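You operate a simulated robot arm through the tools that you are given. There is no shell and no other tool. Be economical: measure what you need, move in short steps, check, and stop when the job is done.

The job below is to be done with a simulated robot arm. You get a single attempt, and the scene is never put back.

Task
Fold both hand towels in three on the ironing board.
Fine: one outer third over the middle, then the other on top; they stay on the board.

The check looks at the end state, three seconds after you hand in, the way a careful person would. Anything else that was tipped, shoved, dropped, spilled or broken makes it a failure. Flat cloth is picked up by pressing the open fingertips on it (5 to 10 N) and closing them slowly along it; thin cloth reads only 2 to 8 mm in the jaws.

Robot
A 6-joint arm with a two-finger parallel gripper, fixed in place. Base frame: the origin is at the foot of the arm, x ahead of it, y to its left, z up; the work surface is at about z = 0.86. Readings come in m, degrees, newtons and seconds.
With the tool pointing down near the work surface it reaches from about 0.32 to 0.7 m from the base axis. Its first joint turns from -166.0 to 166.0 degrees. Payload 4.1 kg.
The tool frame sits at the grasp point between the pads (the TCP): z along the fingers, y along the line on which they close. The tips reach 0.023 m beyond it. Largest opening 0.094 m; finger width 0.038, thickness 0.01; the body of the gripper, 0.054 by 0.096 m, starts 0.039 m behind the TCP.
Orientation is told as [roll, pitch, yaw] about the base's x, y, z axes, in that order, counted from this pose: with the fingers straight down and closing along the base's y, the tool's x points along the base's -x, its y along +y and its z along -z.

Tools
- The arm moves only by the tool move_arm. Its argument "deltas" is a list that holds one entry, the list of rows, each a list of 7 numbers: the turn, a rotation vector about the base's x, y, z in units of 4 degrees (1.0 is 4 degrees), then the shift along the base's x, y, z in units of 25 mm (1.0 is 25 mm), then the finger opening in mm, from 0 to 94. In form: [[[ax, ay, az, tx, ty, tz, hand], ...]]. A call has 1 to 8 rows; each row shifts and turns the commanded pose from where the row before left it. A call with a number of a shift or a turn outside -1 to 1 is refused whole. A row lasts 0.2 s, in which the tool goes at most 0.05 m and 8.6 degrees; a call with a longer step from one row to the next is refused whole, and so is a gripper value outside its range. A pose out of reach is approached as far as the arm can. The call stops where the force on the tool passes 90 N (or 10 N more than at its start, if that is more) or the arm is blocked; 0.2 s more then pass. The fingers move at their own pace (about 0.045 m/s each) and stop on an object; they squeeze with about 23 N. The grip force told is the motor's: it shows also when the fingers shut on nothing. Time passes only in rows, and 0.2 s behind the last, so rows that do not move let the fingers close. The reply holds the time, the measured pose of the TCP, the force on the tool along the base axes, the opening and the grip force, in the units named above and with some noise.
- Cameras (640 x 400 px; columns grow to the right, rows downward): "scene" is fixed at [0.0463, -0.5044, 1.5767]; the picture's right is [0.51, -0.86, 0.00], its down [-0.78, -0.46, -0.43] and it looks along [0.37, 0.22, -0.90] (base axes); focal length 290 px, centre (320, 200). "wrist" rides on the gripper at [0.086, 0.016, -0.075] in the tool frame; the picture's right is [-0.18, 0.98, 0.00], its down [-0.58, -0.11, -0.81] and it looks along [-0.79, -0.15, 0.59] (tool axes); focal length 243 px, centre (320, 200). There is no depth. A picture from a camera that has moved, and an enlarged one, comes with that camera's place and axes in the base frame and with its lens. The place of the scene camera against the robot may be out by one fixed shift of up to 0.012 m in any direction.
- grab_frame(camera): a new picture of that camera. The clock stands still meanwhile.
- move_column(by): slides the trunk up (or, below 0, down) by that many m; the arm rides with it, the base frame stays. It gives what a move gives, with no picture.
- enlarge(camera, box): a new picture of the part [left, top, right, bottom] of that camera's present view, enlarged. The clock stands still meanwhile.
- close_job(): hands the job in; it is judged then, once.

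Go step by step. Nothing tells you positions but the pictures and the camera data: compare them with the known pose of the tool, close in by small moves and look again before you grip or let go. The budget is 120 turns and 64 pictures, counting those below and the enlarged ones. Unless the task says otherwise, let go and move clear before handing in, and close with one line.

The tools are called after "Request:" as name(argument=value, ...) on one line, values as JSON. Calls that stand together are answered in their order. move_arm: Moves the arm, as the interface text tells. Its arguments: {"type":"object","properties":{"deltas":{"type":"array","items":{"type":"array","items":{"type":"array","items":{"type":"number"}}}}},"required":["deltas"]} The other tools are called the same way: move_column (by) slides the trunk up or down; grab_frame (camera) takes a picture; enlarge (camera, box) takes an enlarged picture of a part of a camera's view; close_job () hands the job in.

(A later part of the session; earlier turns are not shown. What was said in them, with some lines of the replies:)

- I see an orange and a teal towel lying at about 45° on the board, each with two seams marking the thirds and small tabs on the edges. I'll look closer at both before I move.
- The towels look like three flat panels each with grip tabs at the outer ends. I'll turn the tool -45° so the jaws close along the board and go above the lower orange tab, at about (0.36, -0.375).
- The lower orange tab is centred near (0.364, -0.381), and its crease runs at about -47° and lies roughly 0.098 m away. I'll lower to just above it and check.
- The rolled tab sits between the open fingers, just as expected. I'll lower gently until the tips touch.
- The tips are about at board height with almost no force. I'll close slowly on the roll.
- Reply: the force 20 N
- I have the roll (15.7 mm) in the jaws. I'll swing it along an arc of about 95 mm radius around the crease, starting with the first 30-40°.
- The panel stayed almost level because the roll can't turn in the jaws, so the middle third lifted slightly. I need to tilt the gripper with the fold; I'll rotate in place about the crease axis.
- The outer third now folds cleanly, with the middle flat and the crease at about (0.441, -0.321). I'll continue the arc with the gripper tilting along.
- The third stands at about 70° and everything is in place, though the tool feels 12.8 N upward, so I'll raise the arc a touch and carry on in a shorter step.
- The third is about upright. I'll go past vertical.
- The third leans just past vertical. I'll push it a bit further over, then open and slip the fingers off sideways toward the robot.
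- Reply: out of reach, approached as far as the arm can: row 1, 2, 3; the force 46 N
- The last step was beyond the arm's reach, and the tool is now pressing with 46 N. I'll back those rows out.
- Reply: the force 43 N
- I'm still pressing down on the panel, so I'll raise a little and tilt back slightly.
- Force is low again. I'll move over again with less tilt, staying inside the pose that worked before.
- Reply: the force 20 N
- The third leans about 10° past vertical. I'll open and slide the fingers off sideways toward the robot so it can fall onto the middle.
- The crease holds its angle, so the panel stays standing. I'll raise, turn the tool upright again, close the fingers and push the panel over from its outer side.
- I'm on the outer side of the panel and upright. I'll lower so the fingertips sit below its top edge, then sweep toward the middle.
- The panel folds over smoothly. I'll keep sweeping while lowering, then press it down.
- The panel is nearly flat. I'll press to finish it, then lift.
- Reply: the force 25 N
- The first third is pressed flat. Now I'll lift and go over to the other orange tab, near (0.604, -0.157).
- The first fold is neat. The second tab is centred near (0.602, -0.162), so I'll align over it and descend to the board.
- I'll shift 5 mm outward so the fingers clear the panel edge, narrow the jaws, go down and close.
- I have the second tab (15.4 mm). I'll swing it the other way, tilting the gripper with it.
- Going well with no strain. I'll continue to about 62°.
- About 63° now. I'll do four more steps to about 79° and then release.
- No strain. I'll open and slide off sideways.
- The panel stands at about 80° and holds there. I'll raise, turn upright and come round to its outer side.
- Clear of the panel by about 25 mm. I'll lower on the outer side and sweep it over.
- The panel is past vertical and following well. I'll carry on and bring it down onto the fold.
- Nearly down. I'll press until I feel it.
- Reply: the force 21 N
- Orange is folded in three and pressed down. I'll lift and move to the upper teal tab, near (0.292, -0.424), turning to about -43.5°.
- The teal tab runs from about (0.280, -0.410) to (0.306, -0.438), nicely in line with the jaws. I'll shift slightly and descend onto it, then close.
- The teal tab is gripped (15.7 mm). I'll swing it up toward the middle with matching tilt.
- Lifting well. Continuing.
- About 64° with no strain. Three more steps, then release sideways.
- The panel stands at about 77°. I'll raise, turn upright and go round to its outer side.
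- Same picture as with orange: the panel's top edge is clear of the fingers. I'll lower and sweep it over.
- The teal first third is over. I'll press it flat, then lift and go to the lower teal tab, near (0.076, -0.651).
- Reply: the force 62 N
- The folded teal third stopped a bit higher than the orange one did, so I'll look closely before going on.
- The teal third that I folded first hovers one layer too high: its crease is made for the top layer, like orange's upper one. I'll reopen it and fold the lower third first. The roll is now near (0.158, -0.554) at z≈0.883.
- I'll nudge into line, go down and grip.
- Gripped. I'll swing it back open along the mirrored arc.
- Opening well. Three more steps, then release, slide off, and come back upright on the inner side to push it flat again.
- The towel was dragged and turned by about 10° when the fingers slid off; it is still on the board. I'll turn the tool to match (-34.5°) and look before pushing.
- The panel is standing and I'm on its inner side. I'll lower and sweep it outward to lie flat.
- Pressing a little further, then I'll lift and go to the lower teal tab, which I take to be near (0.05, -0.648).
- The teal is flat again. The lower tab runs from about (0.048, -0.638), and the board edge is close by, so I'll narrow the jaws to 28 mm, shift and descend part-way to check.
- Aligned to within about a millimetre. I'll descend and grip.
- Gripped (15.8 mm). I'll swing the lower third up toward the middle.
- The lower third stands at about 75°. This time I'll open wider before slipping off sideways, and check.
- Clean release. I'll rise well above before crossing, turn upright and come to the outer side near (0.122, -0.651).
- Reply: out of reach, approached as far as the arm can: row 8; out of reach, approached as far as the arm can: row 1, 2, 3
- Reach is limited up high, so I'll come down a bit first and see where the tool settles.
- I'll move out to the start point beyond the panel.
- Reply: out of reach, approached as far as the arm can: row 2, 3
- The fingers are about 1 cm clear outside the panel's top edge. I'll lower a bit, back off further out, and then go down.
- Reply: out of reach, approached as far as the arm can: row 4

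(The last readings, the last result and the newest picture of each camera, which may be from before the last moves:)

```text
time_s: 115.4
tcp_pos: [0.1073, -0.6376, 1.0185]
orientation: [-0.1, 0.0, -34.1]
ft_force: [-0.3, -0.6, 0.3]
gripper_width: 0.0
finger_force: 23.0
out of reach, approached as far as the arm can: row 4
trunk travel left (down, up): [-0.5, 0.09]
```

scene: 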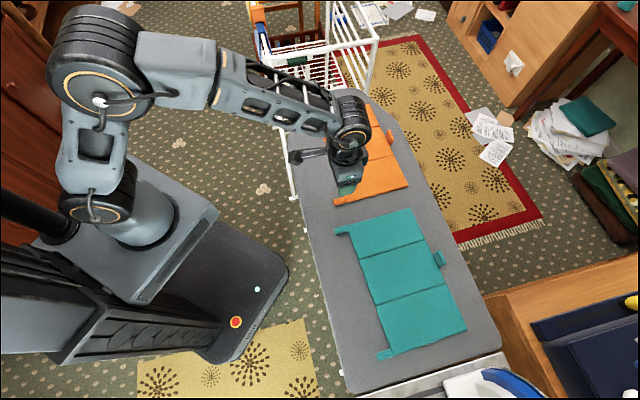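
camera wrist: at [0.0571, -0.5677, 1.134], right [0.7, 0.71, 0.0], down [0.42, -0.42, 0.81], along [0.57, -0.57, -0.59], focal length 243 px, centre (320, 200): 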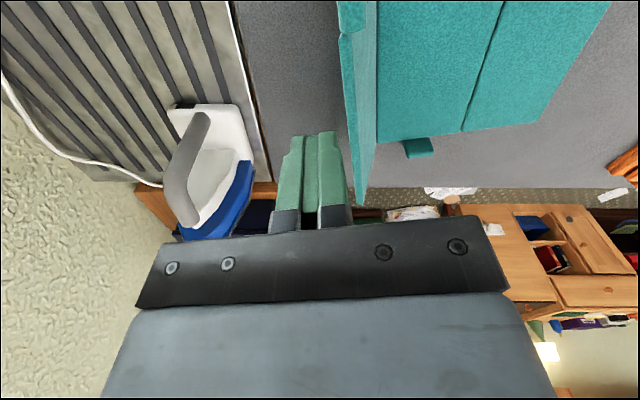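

Good clearance (about 33 mm from the top edge). I'll lower and sweep the third over, then press it flat.

Request:
move_arm(deltas=[[[0, 0, 0, 0, 0, -0.9, 0], [0, 0, 0, 0, 0, -0.9, 0], [0, 0, 0, 0, 0, -0.95, 0], [0, 0, 0, 0, 0, 0, 0]]])

Request:
move_arm(deltas=[[[0, 0, 0, 0.43, 0.44, 0, 0], [0, 0, 0, 0.43, 0.44, 0, 0], [0, 0, 0, 0.43, 0.44, 0, 0], [0, 0, 0, 0.43, 0.44, 0, 0], [0, 0, 0, 0.43, 0.44, 0, 0], [0, 0, 0, 0.43, 0.44, 0, 0]]])

Request:
move_arm(deltas=[[[0, 0, 0, 0.224, 0.332, -0.2, 0], [0, 0, 0, 0.224, 0.332, -0.35, 0], [0, 0, 0, 0.224, 0.332, -0.45, 0], [0, 0, 0, 0.112, 0.166, -0.45, 0], [0, 0, 0, 0, 0, -0.4, 0], [0, 0, 0, 0, 0, 0, 0]]])

```text
time_s: 116.4
tcp_pos: [0.1084, -0.6374, 0.9492]
orientation: [0.0, 0.0, -34.1]
ft_force: [-0.5, 0.1, 0.2]
gripper_width: 0.0
finger_force: 23.2
trunk travel left (down, up): [-0.5, 0.09]
```

```text
time_s: 117.8
tcp_pos: [0.1735, -0.5707, 0.9487]
orientation: [0.0, 0.1, -34.1]
ft_force: [0.8, -0.6, -0.3]
gripper_width: 0.0
finger_force: 22.7
trunk travel left (down, up): [-0.5, 0.09]
```

```text
time_s: 119.2
tcp_pos: [0.1917, -0.5427, 0.9036]
orientation: [-0.1, 0.1, -34.1]
ft_force: [-0.5, 0.5, -1.1]
gripper_width: 0.0002
finger_force: 22.7
trunk travel left (down, up): [-0.5, 0.09]
```

Press to contact, then lift and go to the upper tab, near (0.222, -0.406).

Request:
move_arm(deltas=[[[0, 0, 0, 0, 0, -0.12, 0], [0, 0, 0, 0, 0, -0.12, 0], [0, 0, 0, 0, 0, 0, 0]]])

Request:
move_arm(deltas=[[[0, 0, 0, 0, 0, 0.9, 0], [0, 0, 0, 0, 0, 0.9, 20], [0, 0, 0, 0, 0, 0.9, 40], [0, 0, 0, 0.1, 0.8, 0.9, 40], [0, 0, 0, 0.2, 0.95, 0, 40], [0, 0, 0, 0.2, 0.95, 0, 40], [0, 0, 0, 0.2, 0.95, 0, 40], [0, 0, 0, 0.2, 0.95, 0, 40]]])

Request:
move_arm(deltas=[[[0, 0, 0, 0, 0.95, 0, 40], [0, 0, 0, 0, 0.1, 0, 40]]])

Request:
grab_frame(camera="wrist")

```text
time_s: 120.0
tcp_pos: [0.1929, -0.5421, 0.9]
orientation: [-0.3, -0.3, -34.1]
ft_force: [-0.6, 3.0, 24.6]
gripper_width: 0.0
finger_force: 23.8
trunk travel left (down, up): [-0.5, 0.09]
```

```text
time_s: 121.8
tcp_pos: [0.2145, -0.4262, 0.9872]
orientation: [-0.1, 0.0, -34.2]
ft_force: [0.1, -0.2, -0.1]
gripper_width: 0.0402
finger_force: 0.0
trunk travel left (down, up): [-0.5, 0.09]
```

```text
time_s: 122.4
tcp_pos: [0.2148, -0.3998, 0.9875]
orientation: [-0.1, 0.0, -34.1]
ft_force: [-0.2, 0.9, 0.1]
gripper_width: 0.0401
finger_force: 0.1
trunk travel left (down, up): [-0.5, 0.09]
```

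```text
5 pictures are left
camera wrist: at [0.1522, -0.3392, 1.0614], right [0.7, 0.71, 0.0], down [0.42, -0.41, 0.81], along [0.57, -0.57, -0.59], focal length 243 px, centre (320, 200)
```

wrist: 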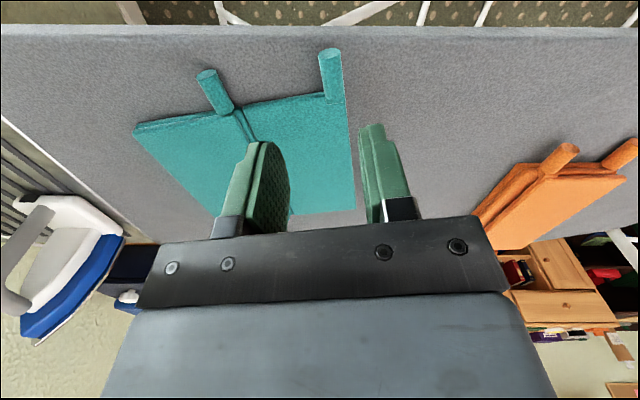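

The first fold now seats at the right height. The upper tab end is at (0.215, -0.393), so I'll align, descend and grip.

Request:
move_arm(deltas=[[[0, 0, 0, 0.31, 0.09, -0.7, 40], [0, 0, 0, 0, 0, -0.8, 40], [0, 0, 0, 0, 0, -0.8, 40], [0, 0, 0, 0, 0, -0.8, 40], [0, 0, 0, 0, 0, -0.6, 40], [0, 0, 0, 0, 0, -0.4, 40], [0, 0, 0, 0, 0, 0, 40]]])

Request:
move_arm(deltas=[[[0, 0, 0, 0, 0, 0, 30], [0, 0, 0, 0, 0, 0, 20], [0, 0, 0, 0, 0, 0, 12], [0, 0, 0, 0, 0, 0, 5], [0, 0, 0, 0, 0, 0, 0], [0, 0, 0, 0, 0, 0, 0]]])

```text
time_s: 124.0
tcp_pos: [0.2232, -0.3989, 0.8857]
orientation: [-0.1, 0.1, -34.1]
ft_force: [0.5, -0.1, -0.5]
gripper_width: 0.0399
finger_force: 0.0
trunk travel left (down, up): [-0.5, 0.09]
```

```text
time_s: 125.4
tcp_pos: [0.2222, -0.3992, 0.8847]
orientation: [0.0, -0.1, -34.1]
ft_force: [-0.2, 2.0, -0.3]
gripper_width: 0.0153
finger_force: 23.3
trunk travel left (down, up): [-0.5, 0.09]
```

Gripped. I'll swing the upper third toward the middle.

Request:
move_arm(deltas=[[[0.829, -0.56, 0, -0.029, -0.042, 0.2565, 0], [0.829, -0.56, 0, -0.039, -0.057, 0.252, 0], [0.829, -0.56, 0, -0.048, -0.071, 0.247, 0], [0.829, -0.56, 0, -0.058, -0.085, 0.24, 0], [0.829, -0.56, 0, -0.067, -0.099, 0.232, 0], [0.829, -0.56, 0, -0.076, -0.112, 0.2235, 0], [0.829, -0.56, 0, -0.085, -0.125, 0.2135, 0], [0.829, -0.56, 0, -0.092, -0.137, 0.2025, 0]]])

Request:
move_arm(deltas=[[[0.829, -0.56, 0, -0.1, -0.148, 0.19, 0], [0.829, -0.56, 0, -0.108, -0.159, 0.1775, 0], [0.829, -0.56, 0, -0.114, -0.169, 0.1635, 0], [0.829, -0.56, 0, -0.12, -0.178, 0.149, 0], [0.829, -0.56, 0, -0.126, -0.186, 0.134, 0], [0.829, -0.56, 0, -0.13, -0.193, 0.1175, 0], [0.829, -0.56, 0, -0.135, -0.2, 0.101, 0], [0.829, -0.56, 0, -0.139, -0.205, 0.084, 0]]])

Request:
move_arm(deltas=[[[0.829, -0.56, 0, -0.142, -0.21, 0.067, 0], [0.829, -0.56, 0, -0.144, -0.213, 0.049, 0], [0.829, -0.56, 0, -0.145, -0.215, 0.031, 0]]])

```text
time_s: 127.2
tcp_pos: [0.2105, -0.4173, 0.9318]
orientation: [32.0, 0.1, -34.1]
ft_force: [-0.7, -0.5, 0.5]
gripper_width: 0.0156
finger_force: 22.6
trunk travel left (down, up): [-0.5, 0.09]
```

```text
time_s: 129.0
tcp_pos: [0.1848, -0.4531, 0.9588]
orientation: [64.1, 0.2, -34.0]
ft_force: [-0.1, -1.1, 0.3]
gripper_width: 0.0155
finger_force: 22.9
trunk travel left (down, up): [-0.5, 0.09]
```

```text
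time_s: 129.8
tcp_pos: [0.1858, -0.4292, 0.9488]
orientation: [75.9, 0.0, -34.2]
ft_force: [4.0, -0.9, 5.2]
gripper_width: 0.0156
finger_force: 22.9
out of reach, approached as far as the arm can: row 2, 3
trunk travel left (down, up): [-0.5, 0.09]
```

The arm ran short of reach close to its base, so the last step fell back slightly. The panel is raised, so I'll open wide and withdraw backwards along the fingers, then lift.

Request:
move_arm(deltas=[[[0, 0, 0, 0, 0, 0, 30], [0, 0, 0, 0, 0, 0, 44], [0, 0, 0, 0, 0, 0, 44], [0, 0, 0, -0.42, -0.62, 0.27, 44], [0, 0, 0, -0.42, -0.62, 0.27, 44], [0, 0, 0, -0.42, -0.62, 0.3, 44]]])

Request:
enlarge(camera="scene", box=[310, 165, 500, 355])

```text
time_s: 131.2
tcp_pos: [0.1779, -0.4267, 0.9475]
orientation: [75.8, 0.1, -34.2]
ft_force: [-0.8, 1.2, -0.2]
gripper_width: 0.0442
finger_force: 0.0
out of reach, approached as far as the arm can: row 4, 5, 6
trunk travel left (down, up): [-0.5, 0.09]
```

```text
2.11 times, centred on (405, 260) of scene
camera zoom: at [0.0463, -0.5044, 1.5767], right [0.51, -0.86, 0.0], down [-0.78, -0.46, -0.43], along [0.37, 0.22, -0.9], focal length 610 px, centre (141, 74)
```

zoom: 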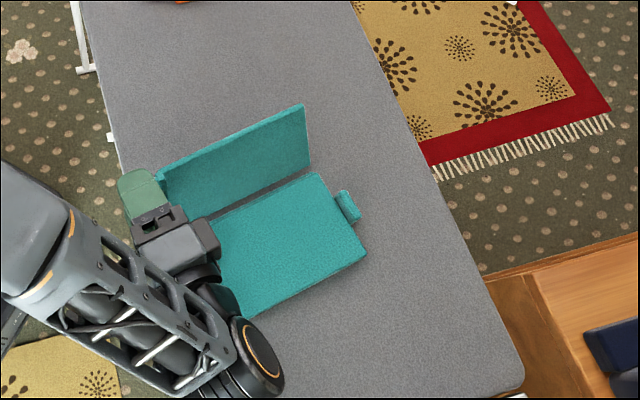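

The third stands at about 75°. I'll try slipping sideways in small steps instead.

Request:
move_arm(deltas=[[[0, 0, 0, -0.3, 0.2, 0, 44], [0, 0, 0, -0.4, 0.27, 0, 44], [0, 0, 0, -0.6, 0.4, 0, 44], [0, 0, 0, -0.6, 0.4, 0, 44]]])

```text
time_s: 132.2
tcp_pos: [0.1298, -0.3942, 0.9475]
orientation: [76.0, 0.0, -34.0]
ft_force: [0.3, -0.8, -0.5]
gripper_width: 0.0442
finger_force: 0.1
trunk travel left (down, up): [-0.5, 0.09]
```

That works. Now I'll rise high while turning upright, then cross to the outer side.

Request:
move_arm(deltas=[[[-0.829, 0.56, 0, -0.5, 0.34, 0.5, 30], [-0.829, 0.56, 0, -0.2, 0.13, 0.85, 10], [-0.829, 0.56, 0, 0, 0, 0.85, 0], [-0.829, 0.56, 0, 0, 0, 0.85, 0], [-0.829, 0.56, 0, 0, 0, 0.9, 0], [-0.829, 0.56, 0, 0, 0, 0.9, 0], [-0.829, 0.56, 0, 0, 0, 0.9, 0], [-0.829, 0.56, 0, 0, 0, 0.9, 0]]])

Request:
move_arm(deltas=[[[-0.829, 0.56, 0, 0.4, 0, 0, 0], [-0.829, 0.56, 0, 0.5, 0, 0, 0], [-0.829, 0.56, 0, 0.6, 0, 0, 0], [-0.829, 0.56, 0, 0.6, -0.2, 0, 0], [-0.829, 0.56, 0, 0.6, -0.3, 0, 0], [-0.829, 0.56, 0, 0.6, -0.3, 0, 0], [-0.829, 0.56, 0, 0.6, -0.3, 0, 0], [-0.829, 0.56, 0, 0.6, -0.4, 0, 0]]])

Request:
move_arm(deltas=[[[-0.829, 0.56, 0, 0.6, -0.4, 0, 0], [-0.829, 0.56, 0, 0.6, -0.5, 0, 0], [-0.829, 0.56, 0, 0.6, -0.5, 0, 0], [0, 0, 0, 0, 0, 0, 0]]])

```text
time_s: 134.0
tcp_pos: [0.112, -0.3823, 1.1161]
orientation: [43.9, 0.1, -34.1]
ft_force: [-0.4, -0.4, 0.0]
gripper_width: 0.0
finger_force: 23.0
trunk travel left (down, up): [-0.5, 0.09]
```

```text
time_s: 135.8
tcp_pos: [0.2258, -0.4199, 1.1128]
orientation: [11.9, 0.1, -34.1]
ft_force: [0.0, -0.9, 0.1]
gripper_width: 0.0
finger_force: 23.0
trunk travel left (down, up): [-0.5, 0.09]
```

```text
time_s: 136.8
tcp_pos: [0.2709, -0.4554, 1.1138]
orientation: [-0.1, 0.0, -34.1]
ft_force: [-0.1, -0.2, -0.2]
gripper_width: 0.0001
finger_force: 22.6
trunk travel left (down, up): [-0.5, 0.09]
```

In position above the outer side; one check picture before going down.

Request:
grab_frame(camera="wrist")

```text
3 pictures are left
camera wrist: at [0.2079, -0.3938, 1.1886], right [0.7, 0.71, 0.0], down [0.42, -0.42, 0.81], along [0.57, -0.57, -0.59], focal length 243 px, centre (320, 200)
```

wrist: 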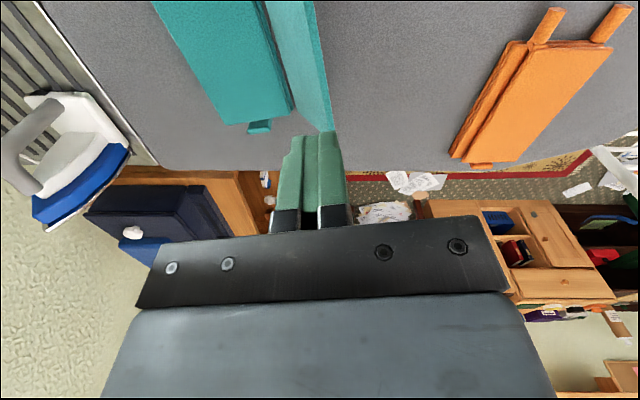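

The panel's top edge is almost right under the fingers (the towel slid a little), so I'll shift 45 mm further outward, then lower and sweep it over.

Request:
move_arm(deltas=[[[0, 0, 0, 0.5, 0.75, 0, 0], [0, 0, 0, 0.5, 0.75, -0.6, 0], [0, 0, 0, 0, 0, -0.9, 0], [0, 0, 0, 0, 0, -0.95, 0], [0, 0, 0, 0, 0, -0.95, 0], [0, 0, 0, 0, 0, -0.95, 0], [0, 0, 0, 0, 0, -0.95, 0], [0, 0, 0, 0, 0, -0.95, 0]]])

Request:
move_arm(deltas=[[[0, 0, 0, -0.343, -0.507, -0.2, 0], [0, 0, 0, -0.343, -0.507, 0, 0], [0, 0, 0, -0.343, -0.507, 0, 0], [0, 0, 0, -0.343, -0.507, 0, 0], [0, 0, 0, -0.343, -0.507, 0, 0], [0, 0, 0, -0.343, -0.507, 0, 0], [0, 0, 0, -0.343, -0.507, 0, 0]]])

Request:
move_arm(deltas=[[[0, 0, 0, -0.224, -0.332, -0.15, 0], [0, 0, 0, -0.224, -0.332, -0.3, 0], [0, 0, 0, -0.224, -0.332, -0.35, 0], [0, 0, 0, -0.112, -0.166, -0.35, 0], [0, 0, 0, 0, 0, -0.15, 0], [0, 0, 0, 0, 0, 0, 0]]])

```text
time_s: 138.6
tcp_pos: [0.2947, -0.4161, 0.9576]
orientation: [-0.1, 0.1, -34.1]
ft_force: [-0.7, -0.3, 1.1]
gripper_width: 0.0
finger_force: 23.5
trunk travel left (down, up): [-0.5, 0.09]
```

```text
time_s: 140.2
tcp_pos: [0.2356, -0.5051, 0.9515]
orientation: [-0.1, 0.0, -34.0]
ft_force: [1.1, 0.8, -0.1]
gripper_width: 0.0
finger_force: 22.8
trunk travel left (down, up): [-0.5, 0.09]
```

```text
time_s: 141.6
tcp_pos: [0.2145, -0.5349, 0.9198]
orientation: [-0.1, 0.1, -34.1]
ft_force: [0.4, 0.7, 0.5]
gripper_width: 0.0
finger_force: 23.5
trunk travel left (down, up): [-0.5, 0.09]
```

Now press until contact, and rise clear.

Request:
move_arm(deltas=[[[0, 0, 0, 0, 0, -0.16, 0], [0, 0, 0, 0, 0, -0.14, 0], [0, 0, 0, 0, 0, -0.06, 0], [0, 0, 0, 0, 0, 0, 0]]])

```text
time_s: 142.6
tcp_pos: [0.2159, -0.5345, 0.9111]
orientation: [-0.1, 0.0, -34.1]
ft_force: [0.8, 1.2, 1.4]
gripper_width: 0.0
finger_force: 23.4
trunk travel left (down, up): [-0.5, 0.09]
```

Request:
move_arm(deltas=[[[0, 0, 0, 0, 0, -0.08, 0], [0, 0, 0, 0, 0, 0, 0]]])

Request:
move_arm(deltas=[[[0, 0, 0, 0, 0, 0.8, 0], [0, 0, 0, 0, 0, 0.9, 0], [0, 0, 0, 0, 0, 0.9, 0], [0, 0, 0, 0, 0.3, 0.9, 0], [0, 0, 0, 0, 0.8, 0.9, 0], [0, 0, 0, 0, 0.9, 0.9, 0], [0, 0, 0, -0.5, 0.9, 0.5, 0], [0, 0, 0, -0.8, 0.9, 0, 0]]])

Request:
move_arm(deltas=[[[0, 0, 0, 0, 0.9, 0, 0], [0, 0, 0, 0, 0.9, 0, 0], [0, 0, 0, 0, 0.9, 0, 0], [0, 0, 0, 0, 0.9, 0, 0]]])

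Request:
enlarge(camera="scene", box=[270, 80, 510, 340])

```text
time_s: 143.2
tcp_pos: [0.2159, -0.5337, 0.9088]
orientation: [-0.1, 0.0, -34.1]
ft_force: [0.9, 1.4, 0.4]
gripper_width: 0.0001
finger_force: 22.5
trunk travel left (down, up): [-0.5, 0.09]
```

```text
time_s: 145.0
tcp_pos: [0.1829, -0.44, 1.0562]
orientation: [-0.1, 0.0, -34.0]
ft_force: [0.3, -0.3, 0.1]
gripper_width: 0.0
finger_force: 22.8
trunk travel left (down, up): [-0.5, 0.09]
```

```text
time_s: 146.0
tcp_pos: [0.1834, -0.3508, 1.0547]
orientation: [-0.1, 0.0, -34.1]
ft_force: [-0.2, 0.2, 0.2]
gripper_width: 0.0002
finger_force: 23.7
trunk travel left (down, up): [-0.5, 0.09]
```

```text
1.54 times, centred on (390, 210) of scene
camera zoom: at [0.0463, -0.5044, 1.5767], right [0.51, -0.86, 0.0], down [-0.78, -0.46, -0.43], along [0.37, 0.22, -0.9], focal length 446 px, centre (212, 185)
```

zoom: 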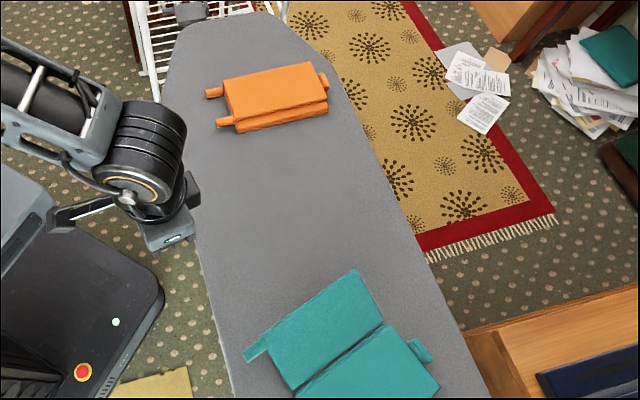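

The upper teal third ended up flat again and the towel slid toward the board's lower end; it needs regripping. By the picture its tab is now near (0.13, -0.535) and the crease at about -26°, so I'll go above it and look.

Request:
move_arm(deltas=[[[0, 0, 1, -0.3, -0.9, -0.4, 40], [0, 0, 1, -0.3, -0.9, -0.4, 40], [0, 0, 0, -0.3, -0.9, -0.4, 40], [0, 0, 0, -0.3, -0.9, -0.4, 40], [0, 0, 0, -0.3, -0.9, -0.4, 40], [0, 0, 0, -0.3, -0.9, -0.4, 40], [0, 0, 0, -0.3, -0.9, -0.3, 40], [0, 0, 0, -0.3, -0.74, -0.1, 40]]])

Request:
grab_frame(camera="wrist")

```text
time_s: 147.8
tcp_pos: [0.1238, -0.5261, 0.9835]
orientation: [0.0, 0.0, -26.3]
ft_force: [0.5, 0.0, 0.1]
gripper_width: 0.04
finger_force: 0.0
trunk travel left (down, up): [-0.5, 0.09]
```

```text
1 pictures are left
camera wrist: at [0.0523, -0.4742, 1.0589], right [0.6, 0.8, 0.0], down [0.47, -0.35, 0.81], along [0.65, -0.48, -0.59], focal length 243 px, centre (320, 200)
```

wrist: 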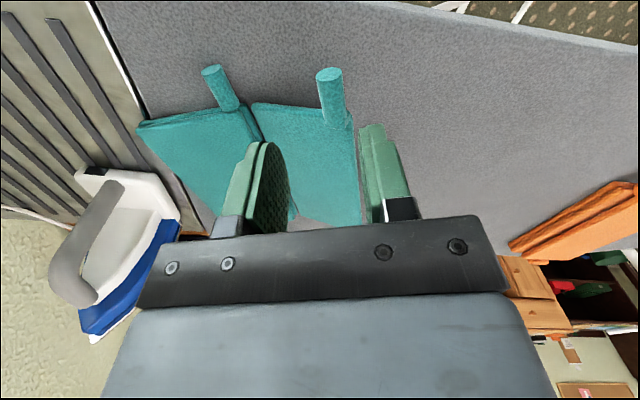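

The upper third seems to be raised about 20–25° rather than flat, with its roll around z≈0.90. I'll straddle it a little higher (TCP 0.895) and close.

Request:
move_arm(deltas=[[[0, 0, 0, 0.28, 0.12, -0.6, 44], [0, 0, 0, 0, 0, -0.8, 44], [0, 0, 0, 0, 0, -0.8, 44], [0, 0, 0, 0, 0, -0.7, 44], [0, 0, 0, 0, 0, -0.4, 44], [0, 0, 0, 0, 0, -0.24, 44], [0, 0, 0, 0, 0, 0, 44]]])

Request:
move_arm(deltas=[[[0, 0, 0, 0, 0, 0, 32], [0, 0, 0, 0, 0, 0, 20], [0, 0, 0, 0, 0, 0, 12], [0, 0, 0, 0, 0, 0, 5], [0, 0, 0, 0, 0, 0, 0], [0, 0, 0, 0, 0, 0, 0]]])

```text
time_s: 149.4
tcp_pos: [0.1312, -0.5227, 0.8953]
orientation: [-0.1, 0.0, -26.2]
ft_force: [0.1, -0.7, 0.6]
gripper_width: 0.0441
finger_force: 0.1
trunk travel left (down, up): [-0.5, 0.09]
```

```text
time_s: 150.8
tcp_pos: [0.1316, -0.5218, 0.8956]
orientation: [-0.1, 0.0, -26.1]
ft_force: [1.3, 0.2, -0.4]
gripper_width: 0.0156
finger_force: 23.3
trunk travel left (down, up): [-0.5, 0.09]
```

Gripped (15.6 mm). First I'll drag the towel about 4 cm back up the board, then start the arc.

Request:
move_arm(deltas=[[[0, 0, 0, 0.28, 0.28, 0, 0], [0, 0, 0, 0.28, 0.28, 0, 0], [0, 0, 0, 0.28, 0.28, 0, 0], [0, 0, 0, 0.28, 0.28, 0, 0], [0, 0, 0, 0, 0, 0, 0]]])

Request:
move_arm(deltas=[[[0.897, -0.4415, 0, -0.0415, -0.084, 0.245, 0], [0.897, -0.4415, 0, -0.049, -0.0996, 0.238, 0], [0.897, -0.4415, 0, -0.056, -0.114, 0.2296, 0], [0.897, -0.4415, 0, -0.063, -0.128, 0.22, 0], [0.897, -0.4415, 0, -0.07, -0.142, 0.2096, 0], [0.897, -0.4415, 0, -0.076, -0.154, 0.198, 0], [0.897, -0.4415, 0, -0.082, -0.167, 0.186, 0], [0.897, -0.4415, 0, -0.087, -0.178, 0.172, 0]]])

```text
time_s: 152.0
tcp_pos: [0.1581, -0.4951, 0.8957]
orientation: [-0.1, 0.1, -26.0]
ft_force: [0.0, 0.7, 0.2]
gripper_width: 0.0154
finger_force: 22.4
trunk travel left (down, up): [-0.5, 0.09]
```

```text
time_s: 153.8
tcp_pos: [0.1455, -0.5217, 0.9379]
orientation: [32.0, -0.2, -26.1]
ft_force: [0.7, 0.1, 0.2]
gripper_width: 0.0154
finger_force: 22.9
trunk travel left (down, up): [-0.5, 0.09]
```

No strain. Continuing.

Request:
move_arm(deltas=[[[0.897, -0.4415, 0, -0.0925, -0.188, 0.158, 0], [0.897, -0.4415, 0, -0.097, -0.197, 0.143, 0], [0.897, -0.4415, 0, -0.101, -0.206, 0.127, 0], [0.897, -0.4415, 0, -0.105, -0.2135, 0.111, 0], [0.897, -0.4415, 0, -0.108, -0.22, 0.094, 0], [0.897, -0.4415, 0, -0.111, -0.225, 0.077, 0]]])

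```text
time_s: 155.2
tcp_pos: [0.1352, -0.4928, 0.9433]
orientation: [55.9, -0.2, -26.3]
ft_force: [-0.2, -4.6, 5.4]
gripper_width: 0.0156
finger_force: 22.6
out of reach, approached as far as the arm can: row 4, 5, 6
trunk travel left (down, up): [-0.5, 0.09]
```

The wrist runs out of reach at this orientation. I'll lower the third again, then drag the towel back to where it first lay (yaw about -43.5°), where this swing did work.

Request:
move_arm(deltas=[[[-0.897, 0.4415, 0, 0.063, 0.128, -0.12, 0], [-0.897, 0.4415, 0, 0.063, 0.128, -0.12, 0], [-0.897, 0.4415, 0, 0.063, 0.128, -0.12, 0], [-0.897, 0.4415, 0, 0.063, 0.128, -0.12, 0], [-0.897, 0.4415, 0, 0.063, 0.128, -0.12, 0], [-0.897, 0.4415, 0, 0.063, 0.128, -0.13, 0], [-0.897, 0.4415, 0, 0.063, 0.128, -0.13, 0]]])

Request:
move_arm(deltas=[[[-0.897, 0.4415, 0, 0.063, 0.128, -0.13, 0], [-0.897, 0.4415, 0, 0.063, 0.128, -0.13, 0], [-0.897, 0.4415, 0, 0.063, 0.128, -0.13, 0], [-0.897, 0.4415, 0, 0.063, 0.128, -0.13, 0], [-0.897, 0.4415, 0, 0.063, 0.128, -0.13, 0], [-0.897, 0.4415, 0, 0.063, 0.128, -0.13, 0], [-0.897, 0.4415, 0, 0.063, 0.128, -0.13, 0]]])

```text
time_s: 156.8
tcp_pos: [0.1454, -0.4694, 0.9204]
orientation: [27.9, -0.1, -26.3]
ft_force: [-0.7, 0.6, -1.5]
gripper_width: 0.0157
finger_force: 23.2
trunk travel left (down, up): [-0.5, 0.09]
```

```text
time_s: 158.4
tcp_pos: [0.1577, -0.4481, 0.8985]
orientation: [-0.2, 0.0, -26.1]
ft_force: [-1.0, 0.4, 1.1]
gripper_width: 0.0155
finger_force: 23.1
trunk travel left (down, up): [-0.5, 0.09]
```

Now drag and turn the towel slowly back.

Request:
move_arm(deltas=[[[0, 0, -0.55, 0.64, 0.16, 0, 0], [0, 0, -0.55, 0.64, 0.16, 0, 0], [0, 0, -0.55, 0.64, 0.16, 0, 0], [0, 0, -0.55, 0.64, 0.16, 0, 0], [0, 0, -0.55, 0.64, 0.16, 0, 0], [0, 0, -0.55, 0.64, 0.16, 0, 0], [0, 0, -0.55, 0.64, 0.16, 0, 0], [0, 0, -0.55, 0.64, 0.16, 0, 0]]])

```text
time_s: 160.2
tcp_pos: [0.2862, -0.4151, 0.8979]
orientation: [-0.1, 0.0, -43.8]
ft_force: [0.1, -0.8, -1.7]
gripper_width: 0.0154
finger_force: 22.9
trunk travel left (down, up): [-0.5, 0.09]
```

At the original spot with yaw -43.8°. I'll run the arc again with matching tilt.

Request:
move_arm(deltas=[[[0.722, -0.692, 0, -0.065, -0.068, 0.245, 0], [0.722, -0.692, 0, -0.077, -0.08, 0.238, 0], [0.722, -0.692, 0, -0.088, -0.092, 0.2296, 0], [0.722, -0.692, 0, -0.099, -0.103, 0.22, 0], [0.722, -0.692, 0, -0.109, -0.114, 0.2096, 0], [0.722, -0.692, 0, -0.119, -0.124, 0.198, 0], [0.722, -0.692, 0, -0.129, -0.134, 0.186, 0], [0.722, -0.692, 0, -0.137, -0.143, 0.172, 0]]])

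Request:
move_arm(deltas=[[[0.722, -0.692, 0, -0.145, -0.151, 0.158, 0], [0.722, -0.692, 0, -0.152, -0.159, 0.143, 0], [0.722, -0.692, 0, -0.159, -0.166, 0.127, 0], [0.722, -0.692, 0, -0.165, -0.172, 0.111, 0], [0.722, -0.692, 0, -0.17, -0.177, 0.094, 0], [0.722, -0.692, 0, -0.174, -0.181, 0.077, 0], [0.722, -0.692, 0, -0.177, -0.185, 0.059, 0], [0.722, -0.692, 0, -0.179, -0.187, 0.041, 0]]])

```text
time_s: 162.0
tcp_pos: [0.2656, -0.4368, 0.9402]
orientation: [31.9, 0.0, -43.8]
ft_force: [0.6, -0.6, -1.4]
gripper_width: 0.0155
finger_force: 22.9
trunk travel left (down, up): [-0.5, 0.09]
```

```text
time_s: 163.8
tcp_pos: [0.2323, -0.473, 0.9604]
orientation: [64.0, 0.0, -43.7]
ft_force: [-0.1, -0.6, -1.4]
gripper_width: 0.0155
finger_force: 22.8
trunk travel left (down, up): [-0.5, 0.09]
```

All clean at 64° of tilt. Two more steps, then release wide and slip off sideways.

Request:
move_arm(deltas=[[[0.722, -0.692, 0, -0.181, -0.189, 0.023, 0], [0.722, -0.692, 0, -0.182, -0.19, 0.005, 0]]])

```text
time_s: 164.4
tcp_pos: [0.2234, -0.4817, 0.9622]
orientation: [72.0, 0.0, -43.8]
ft_force: [0.6, -0.5, -2.7]
gripper_width: 0.0154
finger_force: 23.0
trunk travel left (down, up): [-0.5, 0.09]
```

Request:
move_arm(deltas=[[[0, 0, 0, 0, 0, 0, 30], [0, 0, 0, 0, 0, 0, 44], [0, 0, 0, 0, 0, 0, 44], [0, 0, 0, -0.433, 0.415, 0, 44], [0, 0, 0, -0.722, 0.692, 0, 44], [0, 0, 0, -0.722, 0.692, 0, 44], [0, 0, 0, -0.722, 0.692, 0, 44]]])

```text
time_s: 166.0
tcp_pos: [0.1582, -0.418, 0.9611]
orientation: [72.0, 0.0, -43.7]
ft_force: [0.3, 0.0, 0.2]
gripper_width: 0.0438
finger_force: 0.0
trunk travel left (down, up): [-0.5, 0.09]
```

Released. I'll rise while turning upright, cross high to the outer side near (0.321, -0.480), and spend the last picture there to make sure before sweeping.

Request:
move_arm(deltas=[[[-0.722, 0.692, 0, -0.4, 0.38, 0.5, 30], [-0.722, 0.692, 0, -0.16, 0.15, 0.85, 10], [-0.722, 0.692, 0, 0, 0, 0.85, 0], [-0.722, 0.692, 0, 0, 0, 0.85, 0], [-0.722, 0.692, 0, 0, 0, 0.9, 0], [-0.722, 0.692, 0, 0, 0, 0.9, 0], [-0.722, 0.692, 0, 0, 0, 0.9, 0], [-0.722, 0.692, 0, 0, 0, 0.9, 0]]])

Request:
move_arm(deltas=[[[-0.722, 0.692, 0, 0.6, 0.1, 0, 0], [-0.722, 0.692, 0, 0.7, 0, 0, 0], [-0.722, 0.692, 0, 0.75, 0, 0, 0], [-0.722, 0.692, 0, 0.75, -0.2, 0, 0], [-0.722, 0.692, 0, 0.75, -0.4, 0, 0], [-0.722, 0.692, 0, 0.75, -0.4, 0, 0], [-0.722, 0.692, 0, 0.75, -0.5, 0, 0], [-0.722, 0.692, 0, 0.75, -0.55, 0, 0]]])

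Request:
move_arm(deltas=[[[-0.722, 0.692, 0, 0.7, -0.55, 0, 0], [-0.722, 0.692, 0, 0.58, -0.55, 0, 0], [0, 0, 0, 0, 0, 0, 0]]])

```text
time_s: 167.8
tcp_pos: [0.1434, -0.4057, 1.1285]
orientation: [39.9, 0.0, -43.7]
ft_force: [-0.9, -0.6, -0.5]
gripper_width: 0.0
finger_force: 22.7
trunk travel left (down, up): [-0.5, 0.09]
```

```text
time_s: 169.6
tcp_pos: [0.2905, -0.4552, 1.1286]
orientation: [7.9, 0.0, -43.8]
ft_force: [0.1, 0.1, 0.8]
gripper_width: 0.0
finger_force: 22.9
trunk travel left (down, up): [-0.5, 0.09]
```

```text
time_s: 170.4
tcp_pos: [0.3212, -0.4818, 1.1279]
orientation: [0.0, -0.1, -43.8]
ft_force: [-0.5, 0.2, -0.2]
gripper_width: 0.0
finger_force: 23.1
trunk travel left (down, up): [-0.5, 0.09]
```

Request:
grab_frame(camera="wrist")

```text
0 pictures are left
camera wrist: at [0.2709, -0.4113, 1.2029], right [0.81, 0.58, 0.0], down [0.35, -0.48, 0.81], along [0.47, -0.66, -0.59], focal length 243 px, centre (320, 200)
```

wrist: 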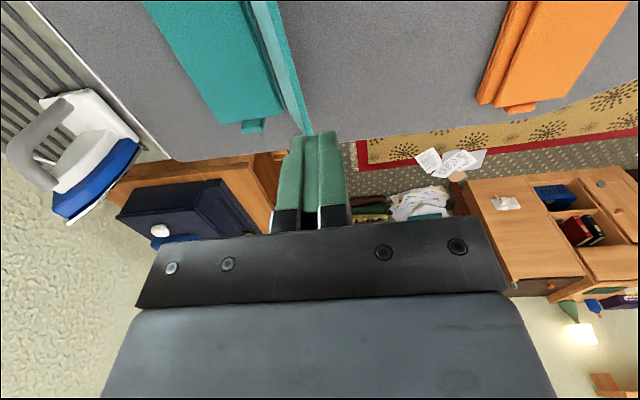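

No pictures remain, but this view tells enough: the third stands at only about 60° with its top edge some 34 mm inside the tool. Pushing from here would just slide the towel, so I'll regrip the roll in mid-air with an upright tool (estimated at (0.234, -0.443), z≈0.95) with wide jaws and feel the width.

Request:
move_arm(deltas=[[[0, 0, 0, -0.87, 0.4, 0, 20], [0, 0, 0, -0.87, 0.4, 0, 40], [0, 0, 0, -0.87, 0.4, 0, 60], [0, 0, 0, -0.89, 0.37, 0, 70], [0, 0, 0, 0, 0, -0.8, 70], [0, 0, 0, 0, 0, -0.8, 70], [0, 0, 0, 0, 0, -0.6, 70], [0, 0, 0, 0, 0, 0, 70]]])

Request:
move_arm(deltas=[[[0, 0, 0, 0, 0, -0.8, 70], [0, 0, 0, 0, 0, -0.8, 70], [0, 0, 0, 0, 0, -0.8, 70], [0, 0, 0, 0, 0, -0.8, 70], [0, 0, 0, 0, 0, -0.8, 70], [0, 0, 0, 0, 0, -0.7, 70], [0, 0, 0, 0, 0, 0, 70]]])

```text
time_s: 172.2
tcp_pos: [0.2343, -0.4421, 1.0736]
orientation: [0.0, -0.1, -43.7]
ft_force: [-0.1, 0.4, -1.2]
gripper_width: 0.07
finger_force: 0.2
trunk travel left (down, up): [-0.5, 0.09]
```

```text
time_s: 173.8
tcp_pos: [0.2327, -0.4435, 0.9571]
orientation: [-0.1, 0.1, -43.7]
ft_force: [-1.0, 0.1, 0.3]
gripper_width: 0.0702
finger_force: 0.0
trunk travel left (down, up): [-0.5, 0.09]
```

No contact. Down 2 cm more, then close.

Request:
move_arm(deltas=[[[0, 0, 0, 0, 0, -0.4, 70], [0, 0, 0, 0, 0, -0.4, 70], [0, 0, 0, 0, 0, 0, 55], [0, 0, 0, 0, 0, 0, 40], [0, 0, 0, 0, 0, 0, 28], [0, 0, 0, 0, 0, 0, 18], [0, 0, 0, 0, 0, 0, 8], [0, 0, 0, 0, 0, 0, 0]]])

Request:
move_arm(deltas=[[[0, 0, 0, 0, 0, 0, 0], [0, 0, 0, 0, 0, 0, 0]]])

```text
time_s: 175.6
tcp_pos: [0.2335, -0.4431, 0.9354]
orientation: [-0.1, 0.0, -43.8]
ft_force: [-1.1, -0.1, -0.5]
gripper_width: 0.0159
finger_force: 22.9
trunk travel left (down, up): [-0.5, 0.09]
```

```text
time_s: 176.2
tcp_pos: [0.2336, -0.4422, 0.9355]
orientation: [-0.1, 0.1, -43.6]
ft_force: [-1.3, 1.0, 0.3]
gripper_width: 0.0156
finger_force: 22.7
trunk travel left (down, up): [-0.5, 0.09]
```

The jaws read 15.6 mm, so I have the roll. From about 60° I can now carry the third well past vertical with moderate tilt.

Request:
move_arm(deltas=[[[0.722, -0.692, 0, -0.117, -0.122, 0.125, 0], [0.722, -0.692, 0, -0.1225, -0.128, 0.113, 0], [0.722, -0.692, 0, -0.128, -0.1336, 0.101, 0], [0.722, -0.692, 0, -0.132, -0.138, 0.0876, 0], [0.722, -0.692, 0, -0.136, -0.142, 0.074, 0], [0.722, -0.692, 0, -0.14, -0.146, 0.06, 0], [0.722, -0.692, 0, -0.142, -0.148, 0.046, 0], [0.722, -0.692, 0, -0.144, -0.15, 0.031, 0]]])

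Request:
move_arm(deltas=[[[0.722, -0.692, 0, -0.145, -0.1516, 0.017, 0], [0.722, -0.692, 0, -0.1457, -0.152, 0.002, 0], [0.722, -0.692, 0, -0.145, -0.1516, -0.0126, 0], [0.722, -0.692, 0, -0.1446, -0.151, -0.027, 0]]])

```text
time_s: 178.0
tcp_pos: [0.2078, -0.4706, 0.9508]
orientation: [31.9, 0.1, -43.8]
ft_force: [-1.4, -0.8, 0.6]
gripper_width: 0.0155
finger_force: 23.1
trunk travel left (down, up): [-0.5, 0.09]
```

```text
time_s: 179.0
tcp_pos: [0.1927, -0.4853, 0.9508]
orientation: [48.0, -0.1, -43.7]
ft_force: [-0.4, 0.0, 0.0]
gripper_width: 0.0161
finger_force: 23.2
trunk travel left (down, up): [-0.5, 0.09]
```

No strain; about 108° by my estimate. Two or three more steps.

Request:
move_arm(deltas=[[[0.722, -0.692, 0, -0.1425, -0.149, -0.042, 0], [0.722, -0.692, 0, -0.1405, -0.1466, -0.056, 0]]])

Request:
move_arm(deltas=[[[0.722, -0.692, 0, -0.137, -0.143, -0.07, 0]]])

```text
time_s: 179.6
tcp_pos: [0.1855, -0.4928, 0.9476]
orientation: [56.1, 0.0, -43.8]
ft_force: [-0.4, -0.5, -0.9]
gripper_width: 0.0157
finger_force: 23.1
trunk travel left (down, up): [-0.5, 0.09]
```

```text
time_s: 180.0
tcp_pos: [0.1817, -0.4988, 0.9458]
orientation: [60.0, 0.0, -43.8]
ft_force: [0.3, 0.0, -0.9]
gripper_width: 0.0156
finger_force: 23.1
trunk travel left (down, up): [-0.5, 0.09]
```

About 120° now: well past vertical. Release wide, slip off sideways, rise.

Request:
move_arm(deltas=[[[0, 0, 0, 0, 0, 0, 30], [0, 0, 0, 0, 0, 0, 44], [0, 0, 0, 0, 0, 0, 44], [0, 0, 0, -0.433, 0.415, 0, 44], [0, 0, 0, -0.722, 0.692, 0, 44], [0, 0, 0, -0.722, 0.692, 0, 44], [0, 0, 0, -0.722, 0.692, 0, 44]]])

Request:
move_arm(deltas=[[[-0.722, 0.692, 0, -0.4, 0.38, 0.6, 30], [-0.722, 0.692, 0, -0.16, 0.15, 0.9, 10], [-0.722, 0.692, 0, 0, 0, 0.9, 0], [-0.722, 0.692, 0, 0, 0, 0.9, 0], [-0.722, 0.692, 0, 0, 0, 0.9, 0], [-0.722, 0.692, 0, 0, 0, 0.9, 0], [-0.722, 0.692, 0, 0, 0, 0.9, 0], [-0.722, 0.692, 0, 0, 0, 0.9, 0]]])

Request:
move_arm(deltas=[[[-0.722, 0.692, 0, 0.6, 0.1, 0, 0], [-0.722, 0.692, 0, 0.8, 0, 0, 0], [-0.722, 0.692, 0, 0.85, 0, 0, 0], [-0.722, 0.692, 0, 0.85, -0.2, 0, 0], [-0.722, 0.692, 0, 0.85, -0.2, 0, 0], [-0.722, 0.692, 0, 0.85, -0.3, 0, 0], [-0.722, 0.692, 0, 0.85, -0.3, 0, 0], [0, 0, 0, 0.85, -0.3, 0, 0]]])

```text
time_s: 181.6
tcp_pos: [0.116, -0.435, 0.9452]
orientation: [60.0, 0.0, -43.8]
ft_force: [0.9, 0.7, 0.6]
gripper_width: 0.0437
finger_force: 0.1
trunk travel left (down, up): [-0.5, 0.09]
```

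```text
time_s: 183.4
tcp_pos: [0.1035, -0.4193, 1.1207]
orientation: [27.8, 0.0, -43.8]
ft_force: [0.1, 1.2, -0.4]
gripper_width: 0.0
finger_force: 23.0
trunk travel left (down, up): [-0.5, 0.09]
```

```text
time_s: 185.2
tcp_pos: [0.2646, -0.4502, 1.1184]
orientation: [-0.1, 0.0, -43.6]
ft_force: [0.8, 0.6, 1.1]
gripper_width: 0.0
finger_force: 22.8
trunk travel left (down, up): [-0.5, 0.09]
```

Now to the outer side at about (0.317, -0.464), down to tip height, then sweep.

Request:
move_arm(deltas=[[[0, 0, 0, 0.7, -0.18, 0, 0], [0, 0, 0, 0.7, -0.18, 0, 0], [0, 0, 0, 0.7, -0.18, -0.5, 0], [0, 0, 0, 0, 0, -0.95, 0], [0, 0, 0, 0, 0, -0.95, 0], [0, 0, 0, 0, 0, -0.95, 0], [0, 0, 0, 0, 0, -0.95, 0], [0, 0, 0, 0, 0, -0.95, 0]]])

Request:
move_arm(deltas=[[[0, 0, 0, 0, 0, -0.95, 0], [0, 0, 0, 0, 0, -0.95, 0], [0, 0, 0, 0, 0, -0.3, 0], [0, 0, 0, 0, 0, 0, 0]]])

Request:
move_arm(deltas=[[[0, 0, 0, -0.415, -0.433, 0, 0], [0, 0, 0, -0.415, -0.433, 0, 0], [0, 0, 0, -0.415, -0.433, 0, 0], [0, 0, 0, -0.415, -0.433, 0, 0], [0, 0, 0, -0.415, -0.433, 0, 0], [0, 0, 0, -0.415, -0.433, 0, 0], [0, 0, 0, -0.415, -0.433, 0, 0], [0, 0, 0, -0.415, -0.433, 0, 0]]])

```text
time_s: 187.0
tcp_pos: [0.3173, -0.4642, 0.9865]
orientation: [0.0, -0.1, -43.8]
ft_force: [0.8, 0.9, -0.1]
gripper_width: 0.0
finger_force: 23.3
trunk travel left (down, up): [-0.5, 0.09]
```

```text
time_s: 188.0
tcp_pos: [0.3182, -0.4638, 0.9332]
orientation: [-0.1, 0.0, -43.7]
ft_force: [0.5, 0.6, 0.2]
gripper_width: 0.0
finger_force: 22.8
trunk travel left (down, up): [-0.5, 0.09]
```

```text
time_s: 189.8
tcp_pos: [0.2344, -0.5509, 0.9324]
orientation: [-0.1, 0.0, -43.8]
ft_force: [-0.5, 0.4, 0.2]
gripper_width: 0.0
finger_force: 23.1
trunk travel left (down, up): [-0.5, 0.09]
```

Swept past the crease. Finish the sweep and press down, feeling for contact.

Request:
move_arm(deltas=[[[0, 0, 0, -0.277, -0.289, -0.1, 0], [0, 0, 0, -0.277, -0.289, -0.15, 0], [0, 0, 0, -0.277, -0.289, -0.15, 0], [0, 0, 0, -0.139, -0.144, -0.15, 0], [0, 0, 0, 0, 0, -0.1, 0], [0, 0, 0, 0, 0, 0, 0]]])

Request:
move_arm(deltas=[[[0, 0, 0, 0, 0, -0.12, 0], [0, 0, 0, 0, 0, -0.1, 0], [0, 0, 0, 0, 0, 0, 0]]])

```text
time_s: 191.2
tcp_pos: [0.2095, -0.5758, 0.9167]
orientation: [-0.2, 0.0, -43.7]
ft_force: [-0.2, 0.1, 0.3]
gripper_width: 0.0
finger_force: 23.0
trunk travel left (down, up): [-0.5, 0.09]
```

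```text
time_s: 192.0
tcp_pos: [0.2107, -0.5754, 0.912]
orientation: [-0.1, -0.1, -43.7]
ft_force: [-0.8, 1.0, 7.0]
gripper_width: 0.0
finger_force: 23.1
trunk travel left (down, up): [-0.5, 0.09]
```

Contact at 0.912, exactly the three-layer height found on the orange towel. One firmer press, then lift straight up and clear.

Request:
move_arm(deltas=[[[0, 0, 0, 0, 0, -0.08, 0], [0, 0, 0, 0, 0, -0.04, 0], [0, 0, 0, 0, 0, 0, 0]]])

Request:
move_arm(deltas=[[[0, 0, 0, 0, 0, 0.3, 0], [0, 0, 0, 0, 0, 0.8, 0], [0, 0, 0, 0, 0, 0.9, 0], [0, 0, 0, 0, 0, 0.9, 0]]])

```text
time_s: 192.8
tcp_pos: [0.2101, -0.5759, 0.9117]
orientation: [-0.3, -0.4, -43.7]
ft_force: [0.7, -1.8, 33.7]
gripper_width: 0.0001
finger_force: 23.4
trunk travel left (down, up): [-0.5, 0.09]
```

```text
time_s: 193.8
tcp_pos: [0.21, -0.5745, 0.981]
orientation: [0.0, 0.0, -43.8]
ft_force: [0.2, -0.2, -0.5]
gripper_width: 0.0003
finger_force: 22.9
trunk travel left (down, up): [-0.5, 0.09]
```

Firm at three-layer height. I'll move clear and hand in.

Request:
move_arm(deltas=[[[0, 0, 0, 0, 0, 0.9, 0], [0, 0, 0, 0, 0, 0.9, 0], [0, 0, 0, 0, 0.4, 0.9, 0], [0, 0, 0, 0, 0.8, 0.9, 0], [0, 0, 0, 0, 0.9, 0, 0], [0, 0, 0, 0, 0.9, 0, 0], [0, 0, 0, 0, 0.9, 0, 0], [0, 0, 0, 0, 0.9, 0, 0]]])

Request:
close_job()

```text
time_s: 195.6
tcp_pos: [0.2096, -0.4556, 1.0706]
orientation: [-0.1, 0.0, -43.7]
ft_force: [0.1, 0.7, -0.2]
gripper_width: 0.0001
finger_force: 22.5
trunk travel left (down, up): [-0.5, 0.09]
```

```text
The job is handed in.
```

Job handed in: pictures show the orange towel folded in three; the teal one's last fold I judged only by touch (firm contact at three-layer height), with no pictures left to confirm it or where it ended up on the board.
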